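You operate a simulated robot arm through the tools that you are given. There is no shell and no other tool. Be economical: measure what you need, move in short steps, check, and stop when the job is done.

Carry out the task below with a simulated two-armed robot. There is one attempt and no reset: what you move stays moved.

## Task
Put the cap from the top of the grey table on the knee-high shelf of the stock rack. Put the blue filter from the top of the grey table on the silver shim there and the white filter on the top of the white table. Lift the hold bin lid open. Do these in any order.

Only the result counts: the job must be done as asked and must still hold three seconds after the hand-in. Knocking over, shifting, dropping, spilling or breaking anything else fails it. Lids that push on must go on centred and level and be pressed home; caps that screw on are set level and turned clockwise until they are tight.

## Robot
Two 7-joint arms with two-finger parallel grippers on one trunk, on a base that drives. Base frame: it is fixed to the floor where the robot stands at the start and does not move with it; the origin is under the middle of the robot, x ahead of it, y to its left, z up. Units: mm, rad, N and s.
The left shoulder is at the start at [50, 187, 1135], the right one opposite. With the tool pointing down near the work surface each hand reaches from about 100 to 660 mm from the robot's upright axis, wherever it stands, measured 20 degrees to its own side. Places, roughly: hold bin lid [2300, -2600, 1000]; knee-high shelf of the stock rack [-2100, 1400, 500]; top of the white table [-1300, -3100, 900]. Payload 3.43 kg a hand.
The tool frame of a hand sits at the grasp point between the pads (the TCP): z along the fingers, y along the line on which they close. The tips reach 30 mm beyond it. Largest opening 94 mm; finger width 28, thickness 10; the body of the gripper, 50 by 96 mm, starts 55 mm behind the TCP.
Orientation is that of the tool frame in the base frame, as a unit quaternion [w, x, y, z]. With the fingers straight down and closing along the base's y, the tool's x points along the base's -x, its y along +y and its z along -z.

## Interface
- The arms move only by the tool drive_tool. It takes "left_plan", "right_plan" or both (then of equal length, played together; a hand with none holds still); each is a list of rows, each an object (a shift or turn left out is 0, a gripper value left out holds the last) with "linear": the shift along the tool's x, y, z in mm, a list of three; "turn": the turn, a rotation vector about the tool's x, y, z in rad, a list of three; "grip": the closure, from 0 (fully open) to 1 (shut). In form: [{"linear": [x, y, z], "turn": [ax, ay, az], "grip": grip}, ...]. A call has 1 to 10 rows; each row is the pose to reach, as a shift and turn from the pose commanded when the call began, along the tool's axes at that moment. Each row takes 0.2 s and may step no farther than 50 mm and 0.15 rad from the row before; otherwise, or with a gripper value out of range, the whole call is refused. Where a pose cannot be reached the arm comes as near as it can. A force on the tool above 40 N (or 10 N above the force at the start of the call, whichever is more), or a blocked arm, ends the call early, and 0.2 s more pass. The fingers move at their own pace (about 153 mm/s each) and stop on an object; they squeeze with about 39 N. The grip force told is the motor's: it shows also when the fingers shut on nothing. Time passes only in rows, and 0.2 s behind the last, so rows that repeat a pose let the fingers close. The reply holds the time, the measured pose of the TCP, the force on the tool along the base axes, the opening and the grip force, in the units named above and with some noise, with the torque about the TCP (base axes, N m) and any sound that the robot's microphone picked up.
- Cameras (640 x 400 px; columns grow to the right, rows downward): "scene" is now at [147.1, -9.6, 1292.5]; the picture's right is [-0.10, -0.99, 0.00], its down [-0.58, 0.06, -0.81] and it looks along [0.81, -0.08, -0.59] (base axes); focal length 275 px, centre (320, 200). "left" rides on the left gripper at [76, -14, -103] in its tool frame; the picture's right is [0.18, 0.98, 0.00], its down [-0.75, 0.14, -0.64] and it looks along [-0.63, 0.12, 0.77] (tool axes); focal length 243 px, centre (320, 200). "right" rides on the right gripper at [76, 14, -103] in its tool frame; the picture's right is [-0.18, 0.98, 0.00], its down [-0.75, -0.14, -0.64] and it looks along [-0.63, -0.12, 0.77] (tool axes); focal length 243 px, centre (320, 200). There is no depth. A picture from a camera that has moved, and an enlarged one, comes with that camera's place and axes in the base frame and with its lens.
- camera(camera): a new picture of that camera. No time passes.
- move_column(by): slides the trunk up (or, below 0, down) by that many mm; the arms and the scene camera ride with it, the base frame stays. It gives what a move gives, with no picture.
- drive_base(legs): drives the robot by 1 to 6 legs, each [ahead, left, turn to the left] in mm, mm and rad, along the robot's own axes; the way and the turn of a leg run together, so that a leg with both is an arc; at most 1500 mm and 3.142 rad a leg. The arms and the cameras ride along, it lands a little off, and it stops where it bumps. It gives what a move gives.
- aim_head(pan, tilt): turns the head with the scene camera to pan (to the left, within 1.396 rad either way) and tilt (down, from -0.506 to 1.204), counted from straight ahead of the robot. It gives what a move gives.
- zoom(camera, box): a new picture of the part [left, top, right, bottom] of that camera's present view, enlarged. No time passes.
- close_job(): hands the job in; it is judged then, once.

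Work in short steps. Places have to be worked out from the pictures, the camera data and where the tool is seen: move nearer, look again, correct. Check each grasp and each placing, and mend what went wrong. You have 165 turns and 118 pictures in all, those below and enlarged ones among them. Open the grippers and draw the arms clear of the work before you hand the job in, unless the task says otherwise; then end with one line.

The tools are called as name(argument=value, ...) on one line, values as JSON. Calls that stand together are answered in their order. drive_tool: Moves the arms, as the interface text tells. Its arguments: {"type":"object","properties":{"left_plan":{"type":"array"},"right_plan":{"type":"array"}},"required":[]} The other tools are called the same way: move_column (by) slides the trunk up or down; drive_base (legs) drives the base; aim_head (pan, tilt) turns the head that bears the scene camera; camera (camera) takes a picture; zoom (camera, box) takes an enlarged picture of a part of a camera's view; close_job () hands the job in.

At the start:

```text
clock: 0.0
left_tool_pos: [376.2, 144.8, 1087.7]
left_tcp_rot: [-0.001, 0.0, 1.0, 0.0]
left_contact_force: [0.6, 0.0, -0.5]
left_moment: [-0.03, 0.02, 0.0]
left_width: 93.8
left_finger_force: 0.1
right_tool_pos: [302.2, -157.9, 1153.3]
right_tcp_rot: [0.0, 0.001, 1.0, 0.0]
right_contact_force: [0.2, 0.1, 0.2]
right_moment: [-0.01, -0.01, 0.02]
right_width: 93.8
right_finger_force: 0.0
trunk travel left (down, up): [-350.0, 82.0]
robot x, y, heading: [-2.4, -1.5, 0.004]
head pan, tilt: [-0.103, 0.625]
```

scene: 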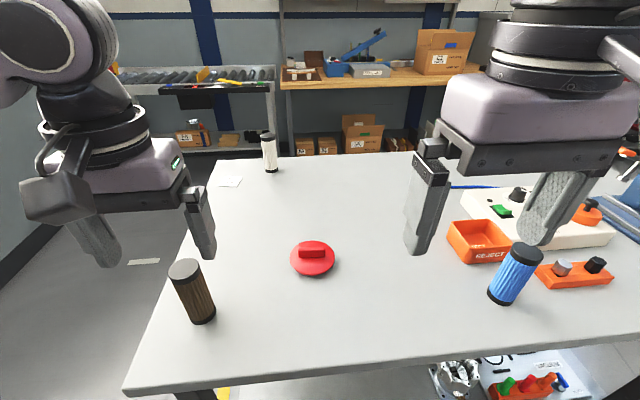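
right: 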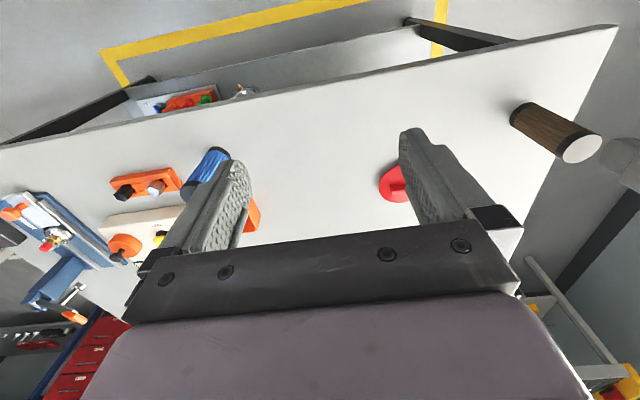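
left: 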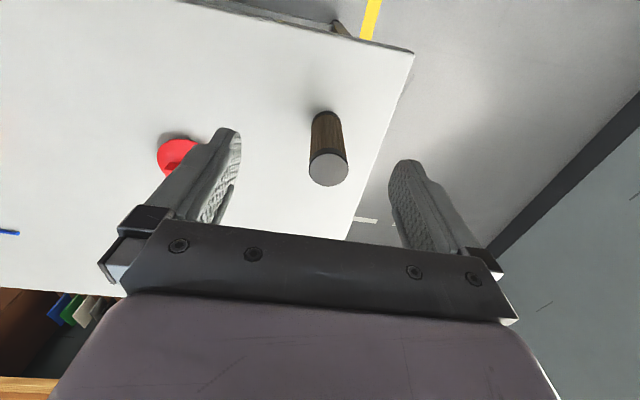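

I'll first look closely at the table to identify the cap, the filters and the shim.

zoom(camera="scene", box=[380, 160, 640, 320])

zoom(camera="scene", box=[150, 110, 390, 260])

```text
2.46 times, centred on (510, 240) of scene
camera zoom: at [147.1, -9.6, 1292.5], right [-0.1, -0.99, 0.0], down [-0.58, 0.06, -0.81], along [0.81, -0.08, -0.59], focal length 678 px, centre (-148, 102)
```

zoom: 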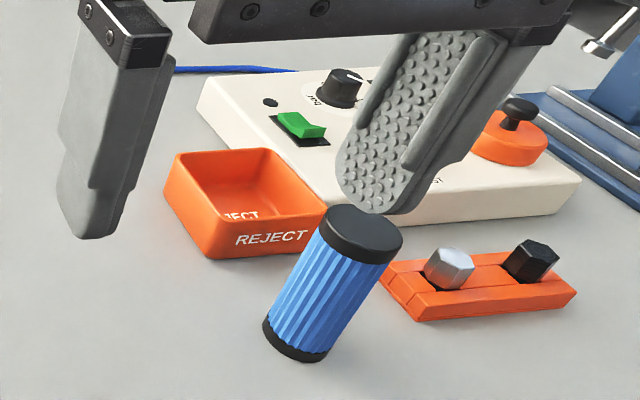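

```text
2.67 times, centred on (270, 185) of scene
camera zoom: at [147.1, -9.6, 1292.5], right [-0.1, -0.99, 0.0], down [-0.58, 0.06, -0.81], along [0.81, -0.08, -0.59], focal length 734 px, centre (453, 240)
```

zoom: 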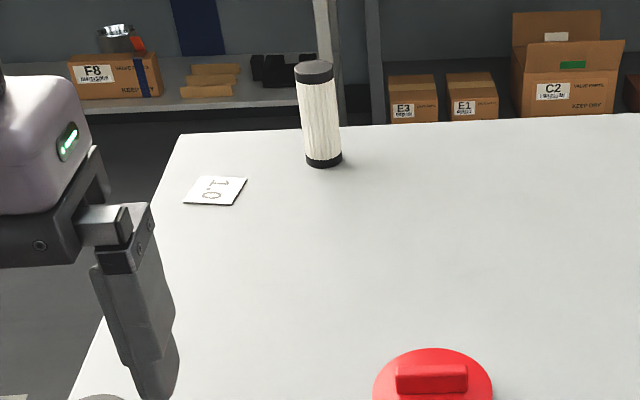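

The white filter sits at about (935,72) and the blue one at about (412,-361), with a plate marked "0.1" at about (881,189). I'll pan the head right to see whether other shims are on the table, and zoom on that plate.

aim_head(pan=-0.6, tilt=0.6)

camera(camera="scene")

aim_head(pan=0.25, tilt=0.5)

camera(camera="scene")

```text
clock: 0.9
left_tool_pos: [376.7, 145.5, 1087.6]
left_tcp_rot: [0.0, -0.001, 1.0, 0.0]
left_contact_force: [0.1, 0.4, -0.5]
left_moment: [-0.01, -0.04, -0.01]
left_width: 94.1
left_finger_force: 0.1
right_tool_pos: [302.2, -156.7, 1153.2]
right_tcp_rot: [0.001, 0.0, 1.0, 0.0]
right_contact_force: [0.1, 0.6, -0.8]
right_moment: [-0.03, 0.02, -0.02]
right_width: 94.1
right_finger_force: 0.0
trunk travel left (down, up): [-350.0, 82.0]
robot x, y, heading: [-0.3, -1.0, 0.001]
head pan, tilt: [-0.6, 0.6]
```

```text
112 pictures are left
camera scene: at [133.0, -50.5, 1294.6], right [-0.56, -0.83, 0.0], down [-0.47, 0.32, -0.83], along [0.68, -0.47, -0.56], focal length 275 px, centre (320, 200)
```

scene: 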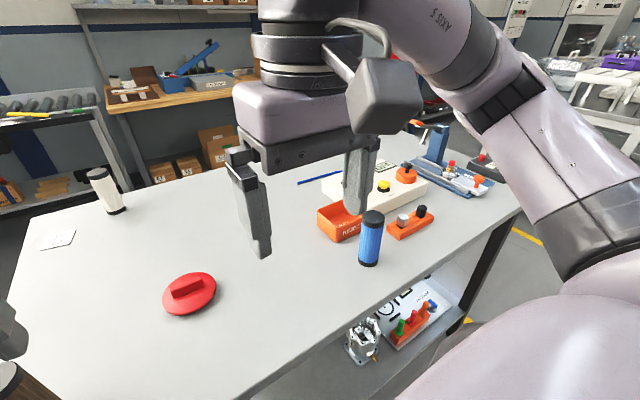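

```text
clock: 2.1
left_tool_pos: [377.3, 144.6, 1087.9]
left_tcp_rot: [0.0, 0.0, 1.0, 0.0]
left_contact_force: [0.3, 0.7, 0.6]
left_moment: [-0.02, -0.03, 0.04]
left_width: 94.0
left_finger_force: 0.1
right_tool_pos: [302.7, -157.2, 1153.1]
right_tcp_rot: [0.0, 0.0, 1.0, 0.0]
right_contact_force: [-0.4, 0.5, -0.2]
right_moment: [-0.01, -0.06, -0.03]
right_width: 93.8
right_finger_force: 0.1
trunk travel left (down, up): [-350.0, 82.0]
robot x, y, heading: [0.8, -3.3, 0.003]
head pan, tilt: [0.25, 0.499]
```

```text
111 pictures are left
camera scene: at [148.2, 21.8, 1303.7], right [0.25, -0.97, 0.0], down [-0.46, -0.12, -0.88], along [0.85, 0.22, -0.48], focal length 275 px, centre (320, 200)
```

scene: 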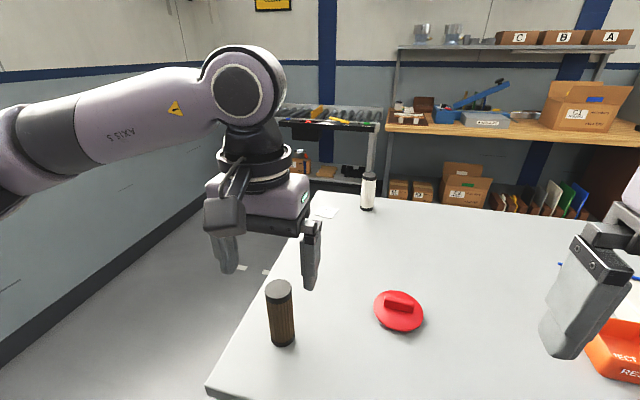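

The plate is the only shim on the table. I'll bring the right hand above the blue filter at about (417,-369) and check with its wrist camera.

drive_tool(right_plan=[{"linear": [-22, -42, 0]}, {"linear": [-44, -84, 0]}, {"linear": [-66, -126, 0]}, {"linear": [-88, -168, 0]}, {"linear": [-114, -212, 20]}, {"linear": [-114, -212, 60]}, {"linear": [-114, -212, 60]}])

camera(camera="right")

aim_head(pan=-0.6, tilt=0.6)

camera(camera="scene")

```text
refused: row 5 steps farther than a row can; nothing moved
```

```text
110 pictures are left
camera right: at [226.3, -142.4, 1256.4], right [0.18, 0.98, 0.0], down [0.75, -0.14, 0.64], along [0.63, -0.12, -0.77], focal length 243 px, centre (320, 200)
```

right: 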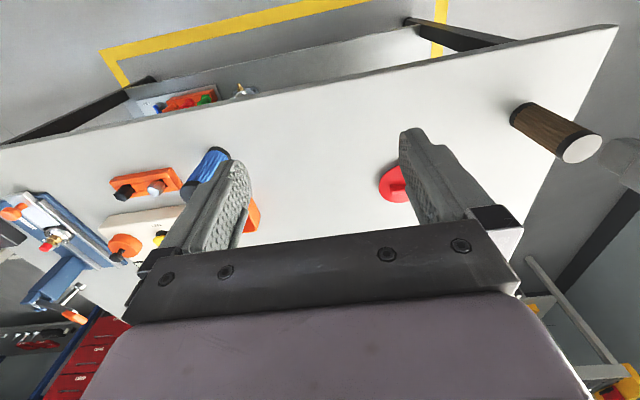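

```text
clock: 3.3
left_tool_pos: [376.3, 144.5, 1087.6]
left_tcp_rot: [0.0, 0.0, 1.0, 0.0]
left_contact_force: [-0.2, -0.2, 0.0]
left_moment: [0.0, 0.0, -0.02]
left_width: 93.9
left_finger_force: 0.1
right_tool_pos: [302.5, -157.8, 1153.9]
right_tcp_rot: [0.0, 0.0, 1.0, 0.001]
right_contact_force: [-0.1, 0.3, -0.3]
right_moment: [0.05, -0.02, 0.02]
right_width: 94.0
right_finger_force: 0.0
trunk travel left (down, up): [-350.0, 82.0]
robot x, y, heading: [0.7, 0.2, -0.003]
head pan, tilt: [-0.6, 0.6]
```

```text
109 pictures are left
camera scene: at [133.0, -50.5, 1294.6], right [-0.56, -0.83, 0.0], down [-0.47, 0.32, -0.83], along [0.68, -0.47, -0.56], focal length 275 px, centre (320, 200)
```

scene: 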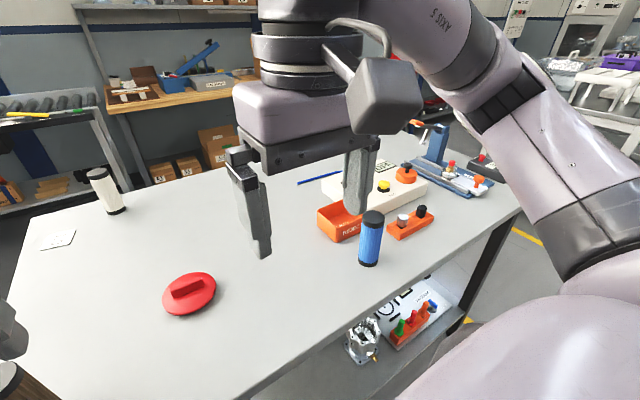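

A step was too long, so I'll resend it with shorter rows.

drive_tool(right_plan=[{"linear": [-20, -40, 0]}, {"linear": [-40, -80, 0]}, {"linear": [-60, -120, 0]}, {"linear": [-80, -160, 0]}, {"linear": [-100, -195, 10]}, {"linear": [-114, -212, 40]}, {"linear": [-114, -212, 60]}, {"linear": [-114, -212, 60]}])

camera(camera="right")

camera(camera="scene")

```text
clock: 5.1
left_tool_pos: [376.5, 144.9, 1087.9]
left_tcp_rot: [-0.001, 0.0, 1.0, 0.001]
left_contact_force: [0.3, 1.1, 0.2]
left_moment: [-0.01, 0.02, -0.01]
left_width: 94.1
left_finger_force: 0.0
right_tool_pos: [415.0, -368.5, 1093.3]
right_tcp_rot: [0.0, 0.0, 1.0, 0.0]
right_contact_force: [-0.1, -0.2, -0.2]
right_moment: [-0.02, 0.01, 0.01]
right_width: 94.2
right_finger_force: 0.1
trunk travel left (down, up): [-350.0, 82.0]
robot x, y, heading: [-0.4, -2.9, 0.002]
head pan, tilt: [-0.6, 0.6]
```

```text
108 pictures are left
camera right: at [340.0, -353.9, 1195.8], right [0.18, 0.98, 0.0], down [0.75, -0.14, 0.64], along [0.63, -0.12, -0.77], focal length 243 px, centre (320, 200)
```

right: 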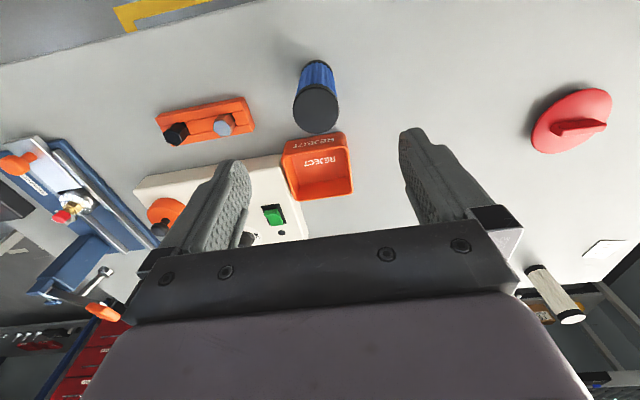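

```text
107 pictures are left
camera scene: at [132.9, -50.5, 1294.6], right [-0.56, -0.83, 0.0], down [-0.47, 0.32, -0.83], along [0.68, -0.47, -0.56], focal length 275 px, centre (320, 200)
```

scene: 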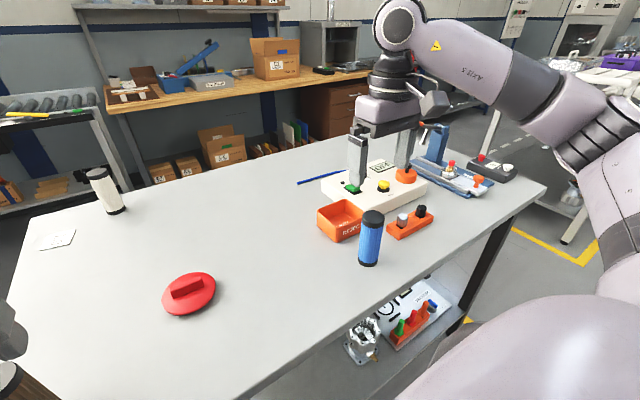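

The filter top works out at (414,-371), so the hand is aligned. I'll descend to z≈940 and close.

drive_tool(right_plan=[{"linear": [1, -2, 45]}, {"linear": [1, -2, 90]}, {"linear": [1, -2, 130]}, {"linear": [1, -2, 153]}, {"linear": [1, -2, 153], "grip": 1}, {"linear": [1, -2, 153], "grip": 1}, {"linear": [1, -2, 153], "grip": 1}])

camera(camera="scene")

```text
clock: 6.7
left_tool_pos: [376.9, 144.9, 1087.9]
left_tcp_rot: [0.0, 0.0, 1.0, 0.0]
left_contact_force: [0.3, -0.1, 0.6]
left_moment: [-0.01, 0.0, -0.01]
left_width: 93.8
left_finger_force: 0.1
right_tool_pos: [417.8, -370.9, 940.1]
right_tcp_rot: [0.0, 0.0, 1.0, 0.001]
right_contact_force: [0.2, 0.5, 1.0]
right_moment: [0.01, 0.01, -0.06]
right_width: 43.6
right_finger_force: 39.2
trunk travel left (down, up): [-350.0, 82.0]
robot x, y, heading: [-1.8, -0.8, -0.002]
head pan, tilt: [-0.6, 0.6]
```

```text
106 pictures are left
camera scene: at [133.0, -50.6, 1294.6], right [-0.56, -0.83, 0.0], down [-0.47, 0.32, -0.83], along [0.68, -0.47, -0.56], focal length 275 px, centre (320, 200)
```

scene: 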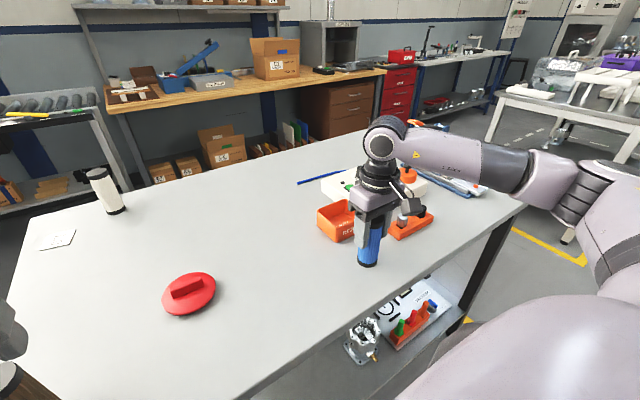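

The blue filter is held (43.6 mm wide). I'll lift it and draw it in before driving.

drive_tool(right_plan=[{"linear": [0, 0, -40]}, {"linear": [0, 0, -80]}, {"linear": [0, 0, -120]}, {"linear": [30, 20, -150]}, {"linear": [60, 50, -160]}, {"linear": [90, 80, -160]}, {"linear": [90, 80, -160]}])

drive_base(legs=[[-250, 0, 0], [0, 300, 1.15]])

aim_head(pan=1.39, tilt=0.3)

camera(camera="scene")

```text
clock: 8.3
left_tool_pos: [376.4, 145.3, 1088.6]
left_tcp_rot: [0.001, 0.0, 1.0, 0.0]
left_contact_force: [0.3, -0.3, -0.2]
left_moment: [0.01, -0.02, -0.04]
left_width: 93.9
left_finger_force: 0.0
right_tool_pos: [325.7, -292.7, 1099.4]
right_tcp_rot: [0.0, 0.0, 1.0, 0.001]
right_contact_force: [-0.2, 0.2, -1.9]
right_moment: [-0.01, -0.01, -0.03]
right_width: 43.6
right_finger_force: 39.1
trunk travel left (down, up): [-350.0, 82.0]
robot x, y, heading: [-0.3, -0.5, 0.001]
head pan, tilt: [-0.6, 0.6]
```

```text
clock: 13.0
left_tool_pos: [-396.5, 633.9, 1087.8]
left_tcp_rot: [0.0, -0.555, 0.832, 0.001]
left_contact_force: [-0.5, 0.4, -1.0]
left_moment: [0.0, 0.03, 0.02]
left_width: 94.3
left_finger_force: 0.1
right_tool_pos: [-13.0, 419.3, 1098.9]
right_tcp_rot: [0.001, -0.554, 0.832, 0.0]
right_contact_force: [0.1, 0.1, -0.6]
right_moment: [0.02, -0.02, 0.02]
right_width: 43.7
right_finger_force: 39.6
trunk travel left (down, up): [-350.0, 82.0]
robot x, y, heading: [-405.9, 231.2, 1.175]
head pan, tilt: [-0.6, 0.6]
```

```text
clock: 14.9
left_tool_pos: [-397.6, 634.9, 1088.2]
left_tcp_rot: [0.0, -0.555, 0.832, 0.0]
left_contact_force: [0.0, 0.1, 0.2]
left_moment: [0.01, 0.02, 0.01]
left_width: 94.0
left_finger_force: 0.0
right_tool_pos: [-12.8, 417.7, 1099.8]
right_tcp_rot: [-0.001, -0.554, 0.833, 0.001]
right_contact_force: [-0.8, 0.9, -0.1]
right_moment: [0.02, 0.01, 0.02]
right_width: 43.7
right_finger_force: 39.3
trunk travel left (down, up): [-350.0, 82.0]
robot x, y, heading: [-411.1, 229.6, 1.178]
head pan, tilt: [1.389, 0.3]
```

```text
105 pictures are left
camera scene: at [-462.4, 334.6, 1322.1], right [0.55, 0.84, 0.0], down [0.25, -0.16, -0.96], along [-0.8, 0.52, -0.3], focal length 275 px, centre (320, 200)
```

scene: 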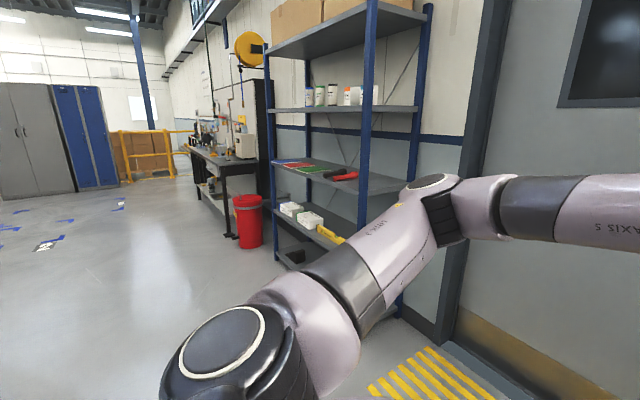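

The rack's knee-high shelf lies under another shelf, so the cap will have to be carried in with a tilted hand. Now I'll drive round to the left side of the grey table, to about (980,640) facing -y.

drive_base(legs=[[866, -81, 0], [0, 0, -2.749]])

aim_head(pan=0.0, tilt=0.6)

camera(camera="scene")

```text
clock: 26.1
left_tool_pos: [127.9, 611.2, 1088.0]
left_tcp_rot: [0.0, 0.722, 0.692, -0.001]
left_contact_force: [-0.6, 0.4, 0.0]
left_moment: [-0.02, -0.01, 0.01]
left_width: 93.9
left_finger_force: 0.1
right_tool_pos: [-306.6, 679.3, 1097.7]
right_tcp_rot: [0.0, 0.722, 0.692, 0.0]
right_contact_force: [0.4, -0.1, -0.4]
right_moment: [-0.02, 0.03, 0.0]
right_width: 43.4
right_finger_force: 39.4
trunk travel left (down, up): [-350.0, 82.0]
robot x, y, heading: [-1.1, 991.9, -1.607]
head pan, tilt: [1.389, 0.3]
```

```text
clock: 27.6
left_tool_pos: [129.2, 610.6, 1088.4]
left_tcp_rot: [0.0, 0.721, 0.693, 0.0]
left_contact_force: [-0.2, -1.2, 0.3]
left_moment: [0.02, 0.01, 0.02]
left_width: 93.9
left_finger_force: 0.0
right_tool_pos: [-306.3, 679.7, 1099.3]
right_tcp_rot: [0.002, 0.722, 0.692, 0.0]
right_contact_force: [-0.5, 0.2, -0.8]
right_moment: [0.0, 0.03, -0.01]
right_width: 43.8
right_finger_force: 38.8
trunk travel left (down, up): [-350.0, 82.0]
robot x, y, heading: [1.7, 991.4, -1.609]
head pan, tilt: [0.0, 0.6]
```

```text
104 pictures are left
camera scene: at [-5.2, 845.5, 1294.6], right [-1.0, 0.04, 0.0], down [0.02, 0.56, -0.83], along [-0.03, -0.82, -0.56], focal length 275 px, centre (320, 200)
```

scene: 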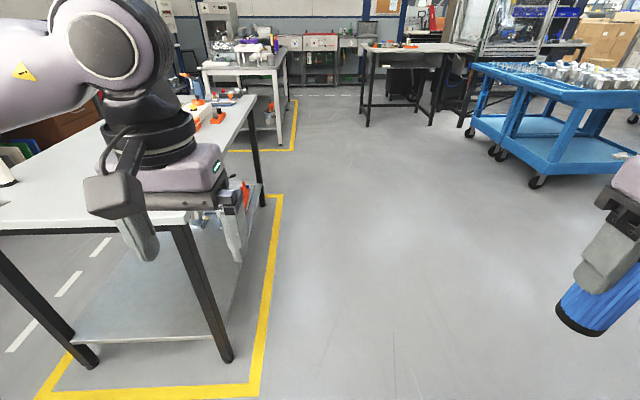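

The way is clear. I'll strafe 980 mm to robot-left and then move ahead to y≈640.

drive_base(legs=[[0, 0, 0.037], [0, 980, 0], [340, 0, 0]])

camera(camera="scene")

camera(camera="left")

```text
clock: 34.9
left_tool_pos: [1115.5, 271.9, 1087.3]
left_tcp_rot: [0.0, 0.708, 0.706, 0.0]
left_contact_force: [0.1, 0.0, 0.2]
left_moment: [0.05, 0.0, 0.01]
left_width: 94.0
left_finger_force: 0.0
right_tool_pos: [678.4, 322.9, 1098.3]
right_tcp_rot: [0.001, 0.708, 0.706, 0.0]
right_contact_force: [0.1, 0.4, -1.8]
right_moment: [0.02, -0.03, -0.01]
right_width: 43.9
right_finger_force: 39.1
trunk travel left (down, up): [-350.0, 82.0]
robot x, y, heading: [971.1, 650.7, -1.574]
head pan, tilt: [0.0, 0.6]
```

```text
103 pictures are left
camera scene: at [972.7, 501.0, 1294.6], right [-1.0, 0.0, 0.0], down [0.0, 0.57, -0.82], along [0.0, -0.82, -0.57], focal length 275 px, centre (320, 200)
```

scene: 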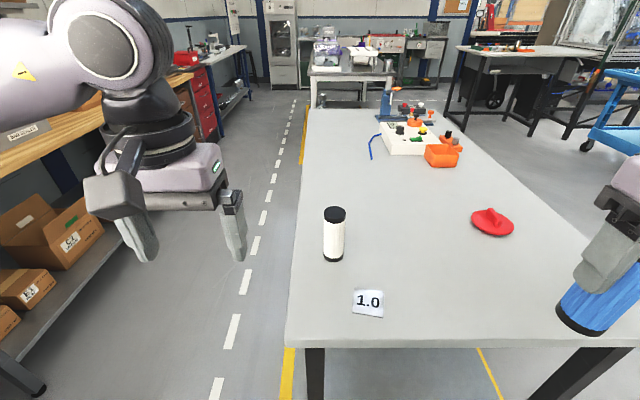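

```text
102 pictures are left
camera left: at [1102.2, 347.5, 1191.0], right [0.98, 0.18, 0.0], down [0.14, -0.75, 0.64], along [0.12, -0.63, -0.77], focal length 243 px, centre (320, 200)
```

left: 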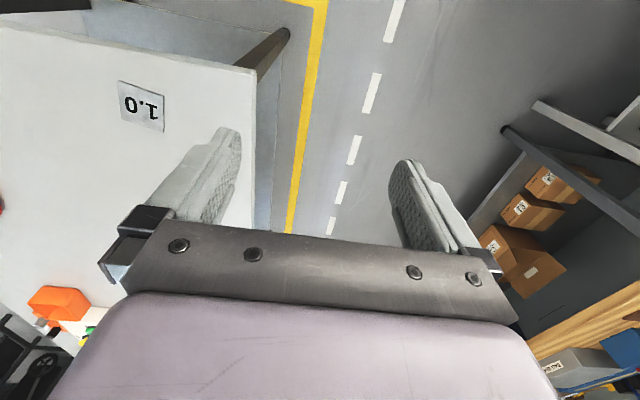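

The shim is at (884,189) from both cameras. I'll move the right hand there with the filter's bottom about 60 mm above the table, and look.

drive_tool(right_plan=[{"linear": [-25, 40, 0]}, {"linear": [-50, 80, 0]}, {"linear": [-75, 120, 10]}, {"linear": [-100, 160, 30]}, {"linear": [-125, 190, 60]}, {"linear": [-136, 206, 90]}, {"linear": [-136, 206, 98]}, {"linear": [-136, 206, 98]}])

camera(camera="scene")

camera(camera="right")

camera(camera="left")

```text
refused: row 4 steps farther than a row can; nothing moved
```

```text
101 pictures are left
camera scene: at [972.7, 501.0, 1294.6], right [-1.0, 0.0, 0.0], down [0.0, 0.57, -0.82], along [0.0, -0.82, -0.57], focal length 275 px, centre (320, 200)
```

scene: 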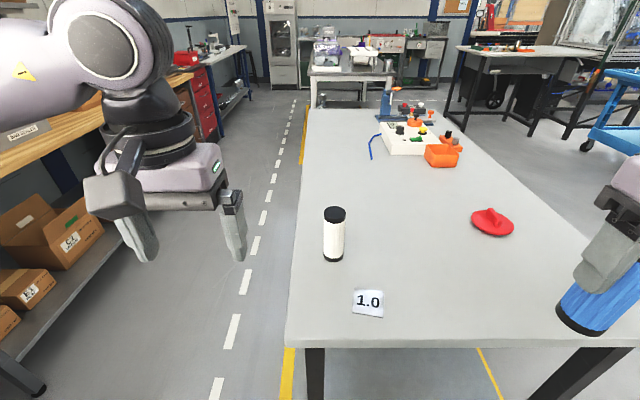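

```text
100 pictures are left
camera right: at [692.2, 400.3, 1201.9], right [0.98, -0.19, 0.0], down [-0.14, -0.75, 0.64], along [-0.12, -0.63, -0.77], focal length 243 px, centre (320, 200)
```

right: 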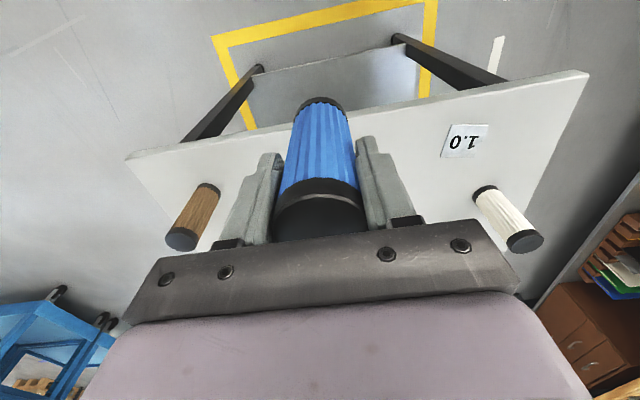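

```text
99 pictures are left
camera left: at [1102.2, 347.5, 1191.0], right [0.98, 0.18, 0.0], down [0.14, -0.75, 0.64], along [0.12, -0.63, -0.77], focal length 243 px, centre (320, 200)
```

left: 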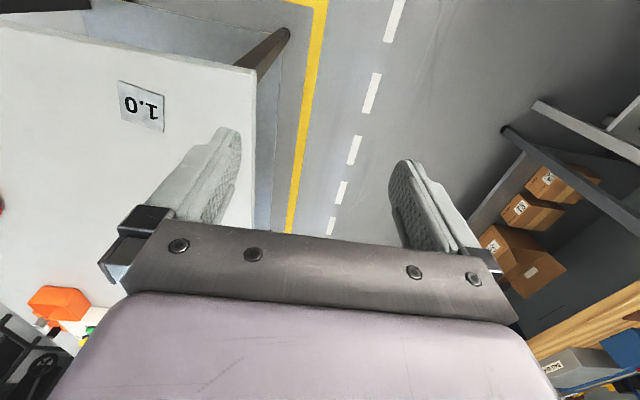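

A step exceeded 50 mm, so I'll use shorter rows.

drive_tool(right_plan=[{"linear": [-22, 34, 0]}, {"linear": [-44, 68, 0]}, {"linear": [-66, 102, 0]}, {"linear": [-88, 136, 10]}, {"linear": [-110, 170, 20]}, {"linear": [-130, 200, 35]}, {"linear": [-136, 206, 65]}, {"linear": [-136, 206, 98]}, {"linear": [-136, 206, 98]}])

camera(camera="scene")

camera(camera="right")

camera(camera="left")

```text
clock: 36.9
left_tool_pos: [1116.1, 272.9, 1089.3]
left_tcp_rot: [0.0, 0.707, 0.707, 0.0]
left_contact_force: [0.7, -0.8, -1.2]
left_moment: [0.0, -0.08, -0.02]
left_width: 94.1
left_finger_force: 0.0
right_tool_pos: [884.7, 186.4, 1000.8]
right_tcp_rot: [0.0, 0.707, 0.707, 0.0]
right_contact_force: [-0.7, 0.4, -0.6]
right_moment: [0.05, 0.0, 0.01]
right_width: 43.6
right_finger_force: 39.1
trunk travel left (down, up): [-350.0, 82.0]
robot x, y, heading: [969.2, 648.8, -1.572]
head pan, tilt: [0.0, 0.6]
```

```text
98 pictures are left
camera scene: at [972.8, 501.5, 1294.6], right [-1.0, 0.0, 0.0], down [0.0, 0.56, -0.83], along [0.0, -0.83, -0.56], focal length 275 px, centre (320, 200)
```

scene: 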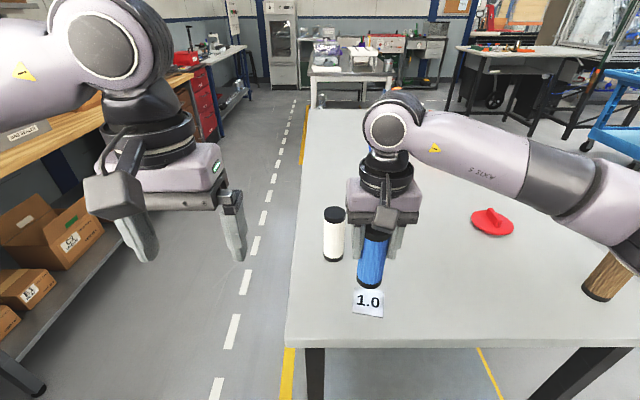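

```text
97 pictures are left
camera right: at [899.5, 263.5, 1104.4], right [0.98, -0.19, 0.0], down [-0.14, -0.75, 0.64], along [-0.12, -0.63, -0.77], focal length 243 px, centre (320, 200)
```

right: 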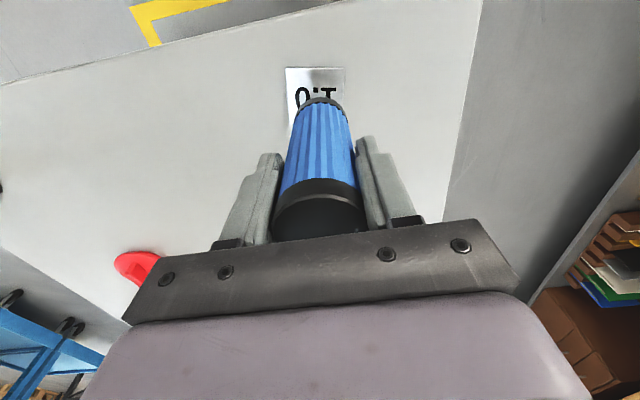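

```text
96 pictures are left
camera left: at [1102.3, 348.0, 1191.2], right [0.98, 0.18, 0.0], down [0.14, -0.75, 0.64], along [0.12, -0.63, -0.77], focal length 243 px, centre (320, 200)
```

left: 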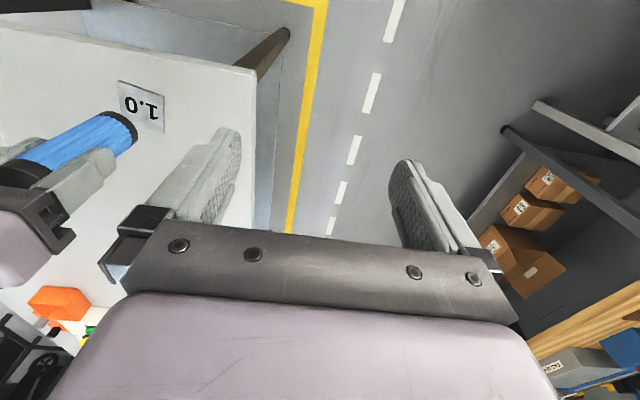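

The filter is close to over the shim. I'll zoom in to refine the offset before lowering it.

zoom(camera="scene", box=[320, 220, 420, 330])

zoom(camera="right", box=[260, 50, 380, 130])

```text
3.64 times, centred on (370, 275) of scene
camera zoom: at [972.8, 501.5, 1294.6], right [-1.0, 0.0, 0.0], down [0.0, 0.56, -0.83], along [0.0, -0.83, -0.56], focal length 1001 px, centre (138, -73)
```

zoom: 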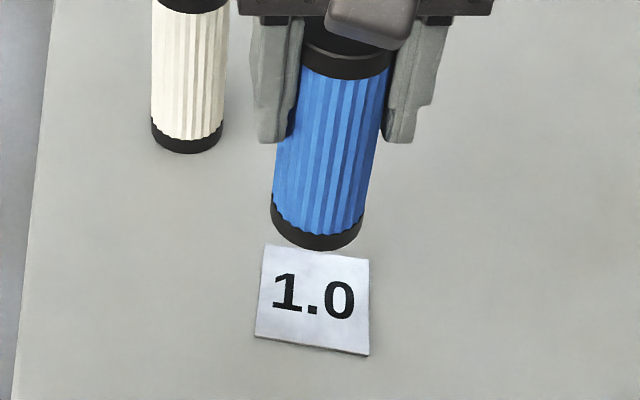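

```text
5.00 times, centred on (320, 90) of right
camera zoom: at [899.5, 263.5, 1104.4], right [0.98, -0.19, 0.0], down [-0.14, -0.75, 0.64], along [-0.12, -0.63, -0.77], focal length 1213 px, centre (320, 750)
```

zoom: 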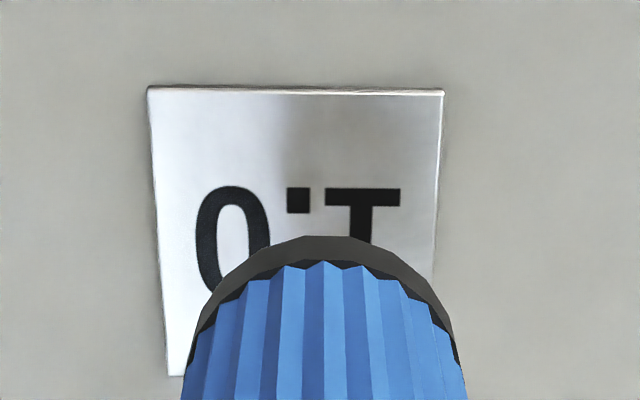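

The filter centre is about (886.5,184) and the shim about (883.7,189), so I'll shift by (-3,+5) and lower to just above contact.

drive_tool(right_plan=[{"linear": [5, -3, 0]}, {"linear": [5, -3, 25]}, {"linear": [5, -3, 48]}, {"linear": [5, -3, 54]}, {"linear": [5, -3, 56]}, {"linear": [5, -3, 57]}, {"linear": [5, -3, 57]}])

zoom(camera="scene", box=[320, 220, 420, 330])

zoom(camera="right", box=[260, 50, 380, 130])

```text
clock: 38.5
left_tool_pos: [1115.8, 272.0, 1087.8]
left_tcp_rot: [0.0, 0.708, 0.706, 0.0]
left_contact_force: [0.6, -0.3, 0.4]
left_moment: [-0.01, 0.01, 0.01]
left_width: 93.9
left_finger_force: 0.0
right_tool_pos: [880.4, 193.2, 944.3]
right_tcp_rot: [0.0, 0.708, 0.707, 0.001]
right_contact_force: [0.7, -0.1, 0.1]
right_moment: [-0.01, 0.02, 0.02]
right_width: 43.4
right_finger_force: 38.7
trunk travel left (down, up): [-350.0, 82.0]
robot x, y, heading: [971.8, 648.7, -1.574]
head pan, tilt: [0.0, 0.6]
```

```text
3.64 times, centred on (370, 275) of scene
camera zoom: at [972.8, 501.4, 1294.6], right [-1.0, 0.0, 0.0], down [0.0, 0.56, -0.83], along [0.0, -0.83, -0.56], focal length 1001 px, centre (138, -73)
```

zoom: 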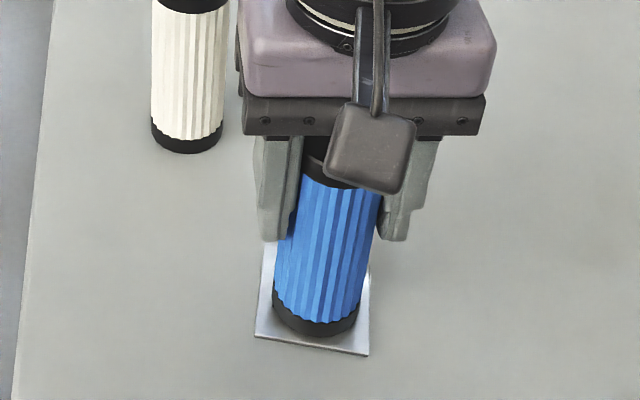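

```text
5.00 times, centred on (320, 90) of right
camera zoom: at [894.9, 269.5, 1046.9], right [0.98, -0.19, 0.0], down [-0.14, -0.75, 0.64], along [-0.12, -0.63, -0.77], focal length 1213 px, centre (320, 750)
```

zoom: 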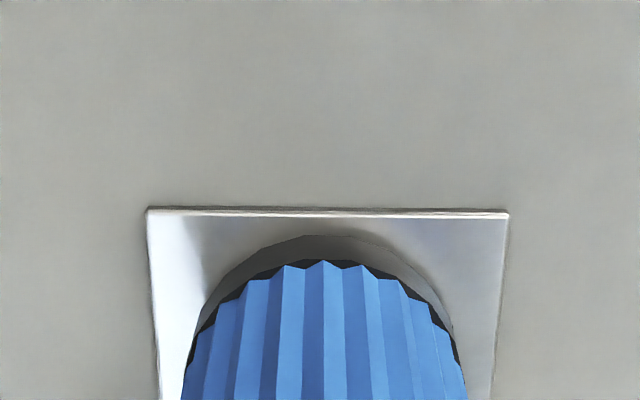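

It is well centred on the plate. I'll lower in small steps to feel for contact.

drive_tool(right_plan=[{"linear": [0, 0, 1]}, {"linear": [0, 0, 2]}, {"linear": [0, 0, 2]}])

```text
clock: 39.3
left_tool_pos: [1116.2, 272.8, 1088.4]
left_tcp_rot: [-0.001, 0.708, 0.706, 0.0]
left_contact_force: [-1.1, -0.1, 0.3]
left_moment: [0.04, 0.02, 0.01]
left_width: 93.9
left_finger_force: 0.1
right_tool_pos: [881.2, 192.2, 942.1]
right_tcp_rot: [0.0, 0.707, 0.707, 0.0]
right_contact_force: [-0.6, -0.2, 0.0]
right_moment: [0.04, 0.03, 0.01]
right_width: 43.7
right_finger_force: 38.8
trunk travel left (down, up): [-350.0, 82.0]
robot x, y, heading: [973.1, 652.3, -1.568]
head pan, tilt: [0.0, 0.6]
```

There is no clear contact yet. I'll lower 1 mm more and see.

drive_tool(right_plan=[{"linear": [0, 0, 0.7]}, {"linear": [0, 0, 1.4]}, {"linear": [0, 0, 1.4]}])

```text
clock: 40.1
left_tool_pos: [1115.4, 272.0, 1088.6]
left_tcp_rot: [0.001, 0.708, 0.706, -0.001]
left_contact_force: [-0.2, -0.2, -0.3]
left_moment: [-0.02, 0.02, 0.0]
left_width: 93.9
left_finger_force: 0.1
right_tool_pos: [882.3, 192.2, 941.6]
right_tcp_rot: [0.001, 0.708, 0.706, 0.0]
right_contact_force: [-1.4, -0.7, 9.6]
right_moment: [-0.1, 0.1, 0.0]
right_width: 43.4
right_finger_force: 40.0
trunk travel left (down, up): [-350.0, 82.0]
robot x, y, heading: [969.8, 648.6, -1.571]
head pan, tilt: [0.0, 0.6]
```

Contact is made at 9.6 N. I'll open and lift straight up.

drive_tool(right_plan=[{"linear": [0, 0, 0], "grip": 0}, {"linear": [0, 0, 0], "grip": 0}, {"linear": [0, 0, 0], "grip": 0}, {"linear": [0, 0, -30]}, {"linear": [0, 0, -70]}, {"linear": [0, 0, -115]}, {"linear": [0, 0, -158]}, {"linear": [0, 0, -158]}])

camera(camera="right")

zoom(camera="scene", box=[290, 180, 450, 340])

```text
clock: 41.9
left_tool_pos: [1115.9, 271.0, 1088.9]
left_tcp_rot: [0.001, 0.708, 0.706, 0.0]
left_contact_force: [0.0, 0.1, 0.1]
left_moment: [0.0, 0.0, 0.01]
left_width: 94.1
left_finger_force: 0.2
right_tool_pos: [879.4, 192.9, 1098.6]
right_tcp_rot: [0.001, 0.707, 0.708, 0.0]
right_contact_force: [-0.3, -0.4, 0.5]
right_moment: [0.01, -0.01, 0.0]
right_width: 94.1
right_finger_force: 0.0
trunk travel left (down, up): [-350.0, 82.0]
robot x, y, heading: [971.4, 649.3, -1.575]
head pan, tilt: [0.0, 0.6]
```

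```text
91 pictures are left
camera right: at [892.7, 269.5, 1202.0], right [0.98, -0.19, 0.0], down [-0.14, -0.75, 0.64], along [-0.12, -0.63, -0.77], focal length 243 px, centre (320, 200)
```

right: 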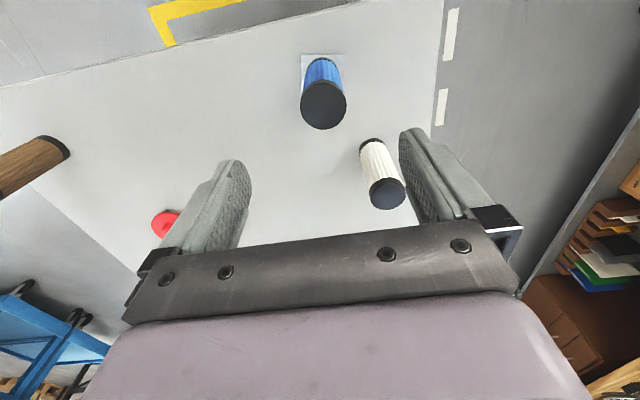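

```text
2.50 times, centred on (370, 260) of scene
camera zoom: at [972.7, 501.4, 1294.6], right [-1.0, 0.0, 0.0], down [0.0, 0.56, -0.83], along [0.0, -0.83, -0.56], focal length 688 px, centre (195, 50)
```

zoom: 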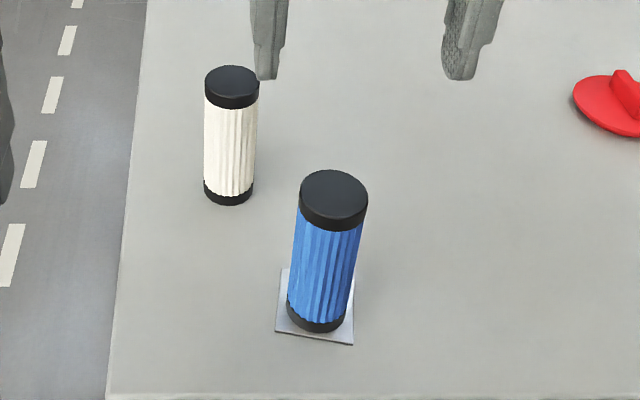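

Blue stands on the shim. The white filter is at about (942,68) with its top near z 963. I'll move over it, look, then descend.

drive_tool(right_plan=[{"linear": [-40, 20, 0]}, {"linear": [-80, 40, 0]}, {"linear": [-120, 60, 0]}, {"linear": [-125, 62, 20]}, {"linear": [-125, 62, 60]}, {"linear": [-125, 62, 60]}])

camera(camera="right")

```text
clock: 43.3
left_tool_pos: [1115.5, 272.2, 1088.7]
left_tcp_rot: [0.0, 0.707, 0.707, 0.0]
left_contact_force: [0.0, -0.9, -0.3]
left_moment: [-0.03, 0.02, 0.01]
left_width: 94.0
left_finger_force: 0.1
right_tool_pos: [943.9, 69.5, 1040.0]
right_tcp_rot: [0.0, 0.708, 0.706, 0.0]
right_contact_force: [-0.3, 0.0, -0.5]
right_moment: [-0.04, 0.02, -0.02]
right_width: 94.1
right_finger_force: 0.1
right hand out of reach, approached as far as the arm can: row 3, 4
trunk travel left (down, up): [-350.0, 82.0]
robot x, y, heading: [969.5, 650.5, -1.58]
head pan, tilt: [0.0, 0.6]
```

```text
89 pictures are left
camera right: at [957.4, 146.7, 1142.6], right [0.98, -0.19, 0.0], down [-0.14, -0.75, 0.64], along [-0.12, -0.63, -0.77], focal length 243 px, centre (320, 200)
```

right: 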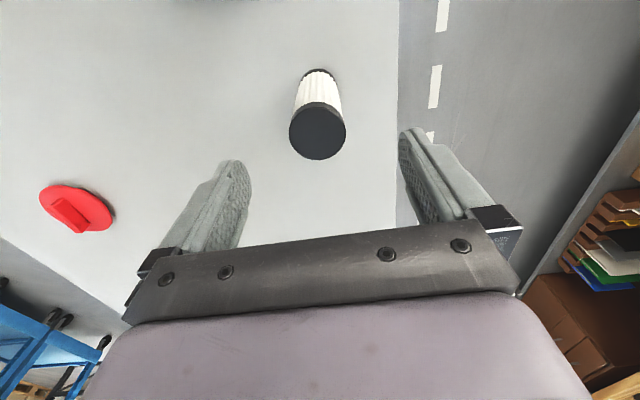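

Aligned to within 2 mm, so I'll descend and grip.

drive_tool(right_plan=[{"linear": [-1, -2, 40]}, {"linear": [-1, -2, 80]}, {"linear": [-1, -2, 104]}, {"linear": [-1, -2, 104]}, {"linear": [-1, -2, 104], "grip": 1}, {"linear": [-1, -2, 104], "grip": 1}, {"linear": [-1, -2, 104], "grip": 1}])

```text
clock: 44.9
left_tool_pos: [1115.9, 272.1, 1088.6]
left_tcp_rot: [0.0, 0.707, 0.707, -0.001]
left_contact_force: [-0.1, -0.2, 0.0]
left_moment: [-0.01, 0.02, -0.01]
left_width: 93.9
left_finger_force: 0.1
right_tool_pos: [941.7, 66.8, 937.9]
right_tcp_rot: [0.0, 0.708, 0.706, 0.0]
right_contact_force: [0.3, 0.2, 0.3]
right_moment: [0.01, 0.02, 0.0]
right_width: 42.6
right_finger_force: 38.8
trunk travel left (down, up): [-350.0, 82.0]
robot x, y, heading: [971.6, 647.4, -1.571]
head pan, tilt: [0.0, 0.6]
```

White is gripped (42.6 mm). I'll lift it and draw it back along +y, well to the side of and above the blue filter.

drive_tool(right_plan=[{"linear": [0, 0, -40]}, {"linear": [0, 10, -80]}, {"linear": [20, 25, -115]}, {"linear": [55, 40, -135]}, {"linear": [100, 50, -145]}, {"linear": [145, 50, -150]}, {"linear": [190, 50, -150]}, {"linear": [235, 50, -150]}, {"linear": [255, 50, -150]}, {"linear": [255, 50, -150]}])

camera(camera="scene")

```text
clock: 47.1
left_tool_pos: [1116.2, 271.9, 1088.4]
left_tcp_rot: [0.0, 0.708, 0.707, 0.0]
left_contact_force: [-0.4, 0.1, -0.4]
left_moment: [-0.02, -0.01, -0.01]
left_width: 93.9
left_finger_force: 0.1
right_tool_pos: [991.3, 320.9, 1086.1]
right_tcp_rot: [0.001, 0.709, 0.706, 0.0]
right_contact_force: [-0.7, 0.2, -0.1]
right_moment: [0.02, -0.02, 0.04]
right_width: 42.6
right_finger_force: 39.0
trunk travel left (down, up): [-350.0, 82.0]
robot x, y, heading: [971.6, 648.7, -1.578]
head pan, tilt: [0.0, 0.6]
```

```text
88 pictures are left
camera scene: at [972.8, 501.4, 1294.6], right [-1.0, 0.0, 0.0], down [0.0, 0.56, -0.83], along [0.0, -0.83, -0.56], focal length 275 px, centre (320, 200)
```

scene: 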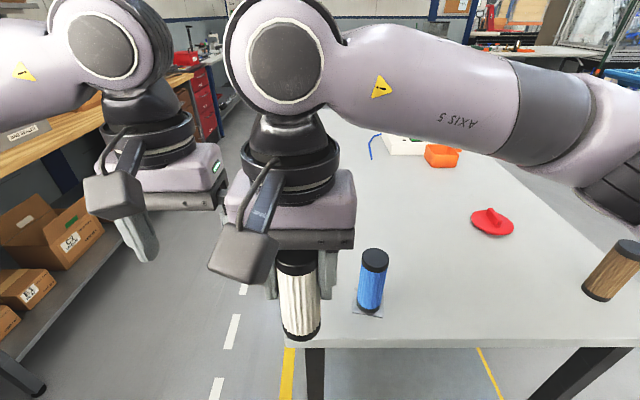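

Next is the cap, from the front of the table. I'll back off, swing round to the front, and tuck the right hand back to its own side.

drive_base(legs=[[-400, 0, 0], [0, -1171, 0]])

drive_tool(right_plan=[{"linear": [0, -45, 0]}, {"linear": [0, -90, 0]}, {"linear": [0, -135, 0]}, {"linear": [0, -180, 0]}, {"linear": [0, -225, 0]}, {"linear": [0, -260, 0]}, {"linear": [0, -260, 0]}])

camera(camera="scene")

```text
clock: 55.2
left_tool_pos: [-68.2, 671.4, 1089.2]
left_tcp_rot: [0.0, 0.706, 0.709, 0.001]
left_contact_force: [-0.2, -0.2, -0.2]
left_moment: [0.01, 0.01, 0.01]
left_width: 94.3
left_finger_force: 0.1
right_tool_pos: [-193.5, 719.5, 1086.3]
right_tcp_rot: [0.001, 0.707, 0.708, 0.0]
right_contact_force: [0.2, 0.2, -1.1]
right_moment: [0.0, 0.01, 0.03]
right_width: 42.4
right_finger_force: 38.7
trunk travel left (down, up): [-350.0, 82.0]
robot x, y, heading: [-216.0, 1049.3, -1.569]
head pan, tilt: [0.0, 0.6]
```

```text
clock: 56.8
left_tool_pos: [-68.7, 671.0, 1089.4]
left_tcp_rot: [0.001, 0.707, 0.708, 0.001]
left_contact_force: [0.3, 0.2, 0.0]
left_moment: [0.0, 0.01, 0.0]
left_width: 94.1
left_finger_force: 0.2
right_tool_pos: [-453.5, 719.7, 1086.8]
right_tcp_rot: [0.0, 0.706, 0.708, 0.001]
right_contact_force: [-0.6, 0.5, -0.8]
right_moment: [0.05, 0.0, 0.0]
right_width: 42.4
right_finger_force: 39.0
trunk travel left (down, up): [-350.0, 82.0]
robot x, y, heading: [-214.7, 1050.5, -1.57]
head pan, tilt: [0.0, 0.6]
```

```text
87 pictures are left
camera scene: at [-212.8, 900.5, 1294.6], right [-1.0, 0.0, 0.0], down [0.0, 0.57, -0.82], along [0.0, -0.82, -0.57], focal length 275 px, centre (320, 200)
```

scene: 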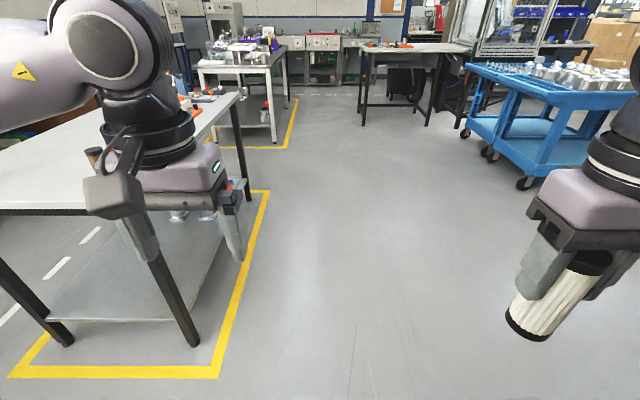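

The way is clear. I'll drive down to y≈-160, turn to face the table, and move up to it.

drive_base(legs=[[1210, 0, 0], [0, 0, 1.57], [205, 0, 0]])

camera(camera="scene")

camera(camera="left")

```text
clock: 67.9
left_tool_pos: [380.6, -24.7, 1088.4]
left_tcp_rot: [0.0, 0.013, 1.0, 0.0]
left_contact_force: [-1.0, -0.4, 0.2]
left_moment: [0.01, 0.02, -0.02]
left_width: 93.8
left_finger_force: 0.0
right_tool_pos: [321.8, -407.7, 1085.2]
right_tcp_rot: [0.0, 0.013, 1.0, 0.0]
right_contact_force: [-0.2, -0.6, -0.7]
right_moment: [0.01, 0.02, 0.0]
right_width: 42.5
right_finger_force: 39.1
trunk travel left (down, up): [-350.0, 82.0]
robot x, y, heading: [5.0, -159.4, -0.026]
head pan, tilt: [0.0, 0.6]
```

```text
86 pictures are left
camera scene: at [149.3, -164.9, 1294.5], right [-0.03, -1.0, 0.0], down [-0.57, 0.01, -0.82], along [0.82, -0.02, -0.57], focal length 275 px, centre (320, 200)
```

scene: 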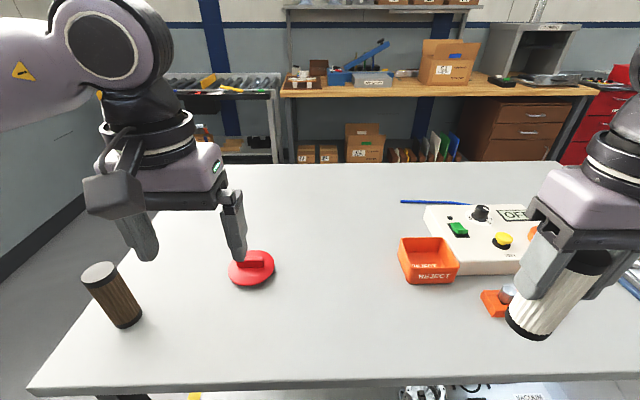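

```text
85 pictures are left
camera left: at [305.4, -37.7, 1191.0], right [-0.16, 0.99, 0.0], down [0.76, 0.12, 0.64], along [0.63, 0.1, -0.77], focal length 243 px, centre (320, 200)
```

left: 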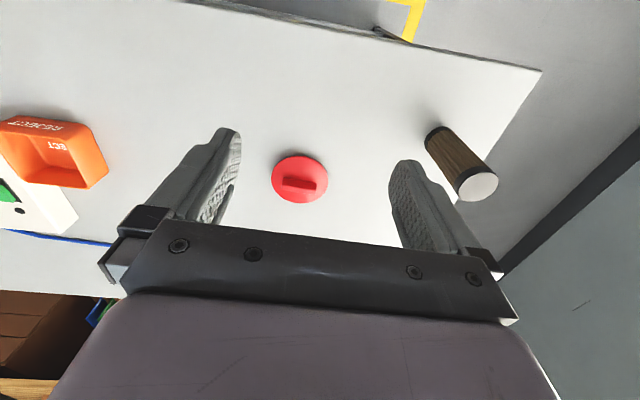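

I'll zoom on the cap to measure its handle.

zoom(camera="left", box=[250, 135, 350, 215])

zoom(camera="scene", box=[200, 230, 300, 300])

```text
5.00 times, centred on (300, 175) of left
camera zoom: at [305.4, -37.7, 1191.0], right [-0.16, 0.99, 0.0], down [0.76, 0.12, 0.64], along [0.63, 0.1, -0.77], focal length 1213 px, centre (420, 325)
```

zoom: 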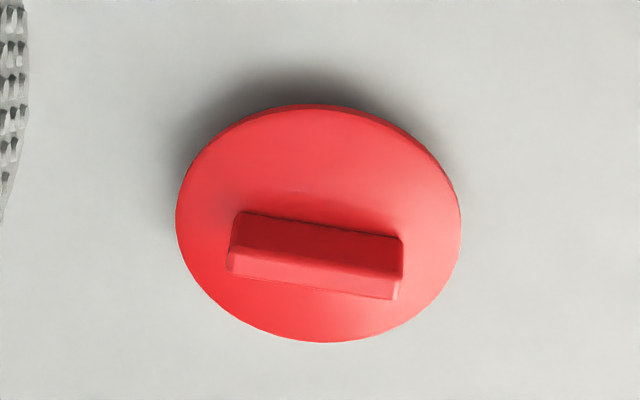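

```text
5.71 times, centred on (250, 265) of scene
camera zoom: at [149.3, -164.9, 1294.5], right [-0.03, -1.0, 0.0], down [-0.57, 0.01, -0.82], along [0.82, -0.02, -0.57], focal length 1574 px, centre (720, -171)
```

zoom: 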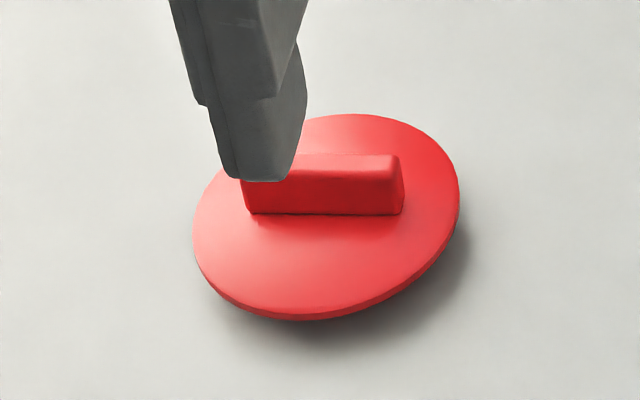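

The cap's disc top comes out near z≈874 with its bar handle along y, about 52 mm long, at about (528,-35). I'll pitch the left hand 0.8 rad forward and bring it to a pre-grasp pose behind and above the handle.

drive_tool(left_plan=[{"linear": [-10, -1, 5], "turn": [0, -0.134, 0]}, {"linear": [-20, -2, 15], "turn": [0, -0.268, 0]}, {"linear": [-35, -4, 30], "turn": [0, -0.402, 0]}, {"linear": [-50, -6, 50], "turn": [0, -0.536, 0]}, {"linear": [-65, -8, 70], "turn": [0, -0.67, 0]}, {"linear": [-72, -8, 88], "turn": [0, -0.8, 0]}, {"linear": [-72, -8, 88], "turn": [0, -0.8, 0]}])

camera(camera="left")

camera(camera="scene")

```text
clock: 69.5
left_tool_pos: [452.6, -36.9, 999.0]
left_tcp_rot: [0.391, 0.011, 0.92, -0.005]
left_contact_force: [-0.2, 0.7, -0.2]
left_moment: [-0.02, -0.02, 0.01]
left_width: 93.9
left_finger_force: 0.1
right_tool_pos: [322.7, -406.9, 1085.8]
right_tcp_rot: [0.0, 0.013, 1.0, 0.001]
right_contact_force: [0.9, 0.2, -0.9]
right_moment: [0.02, 0.01, -0.02]
right_width: 42.4
right_finger_force: 38.9
trunk travel left (down, up): [-350.0, 82.0]
robot x, y, heading: [1.6, -161.2, -0.028]
head pan, tilt: [0.0, 0.6]
```

```text
82 pictures are left
camera left: at [326.3, -47.3, 1015.7], right [-0.1, 0.99, -0.13], down [0.07, 0.14, 0.99], along [0.99, 0.09, -0.08], focal length 243 px, centre (320, 200)
```

left: 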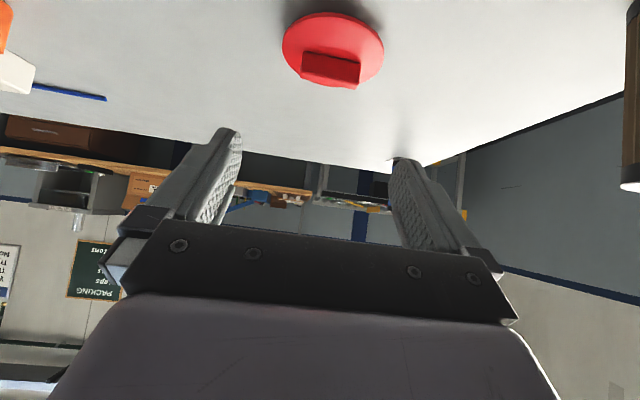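

```text
81 pictures are left
camera scene: at [148.7, -164.9, 1294.6], right [-0.03, -1.0, 0.0], down [-0.56, 0.01, -0.83], along [0.82, -0.02, -0.56], focal length 275 px, centre (320, 200)
```

scene: 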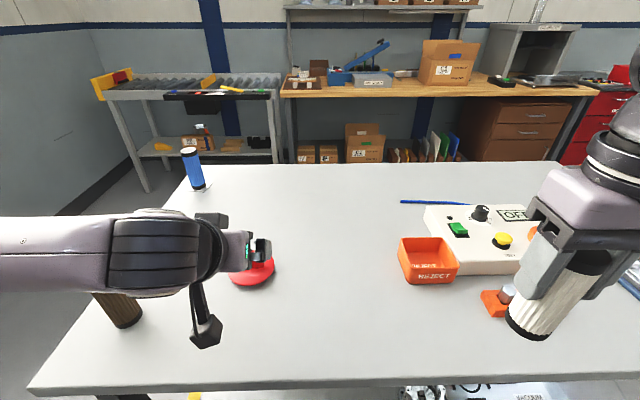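

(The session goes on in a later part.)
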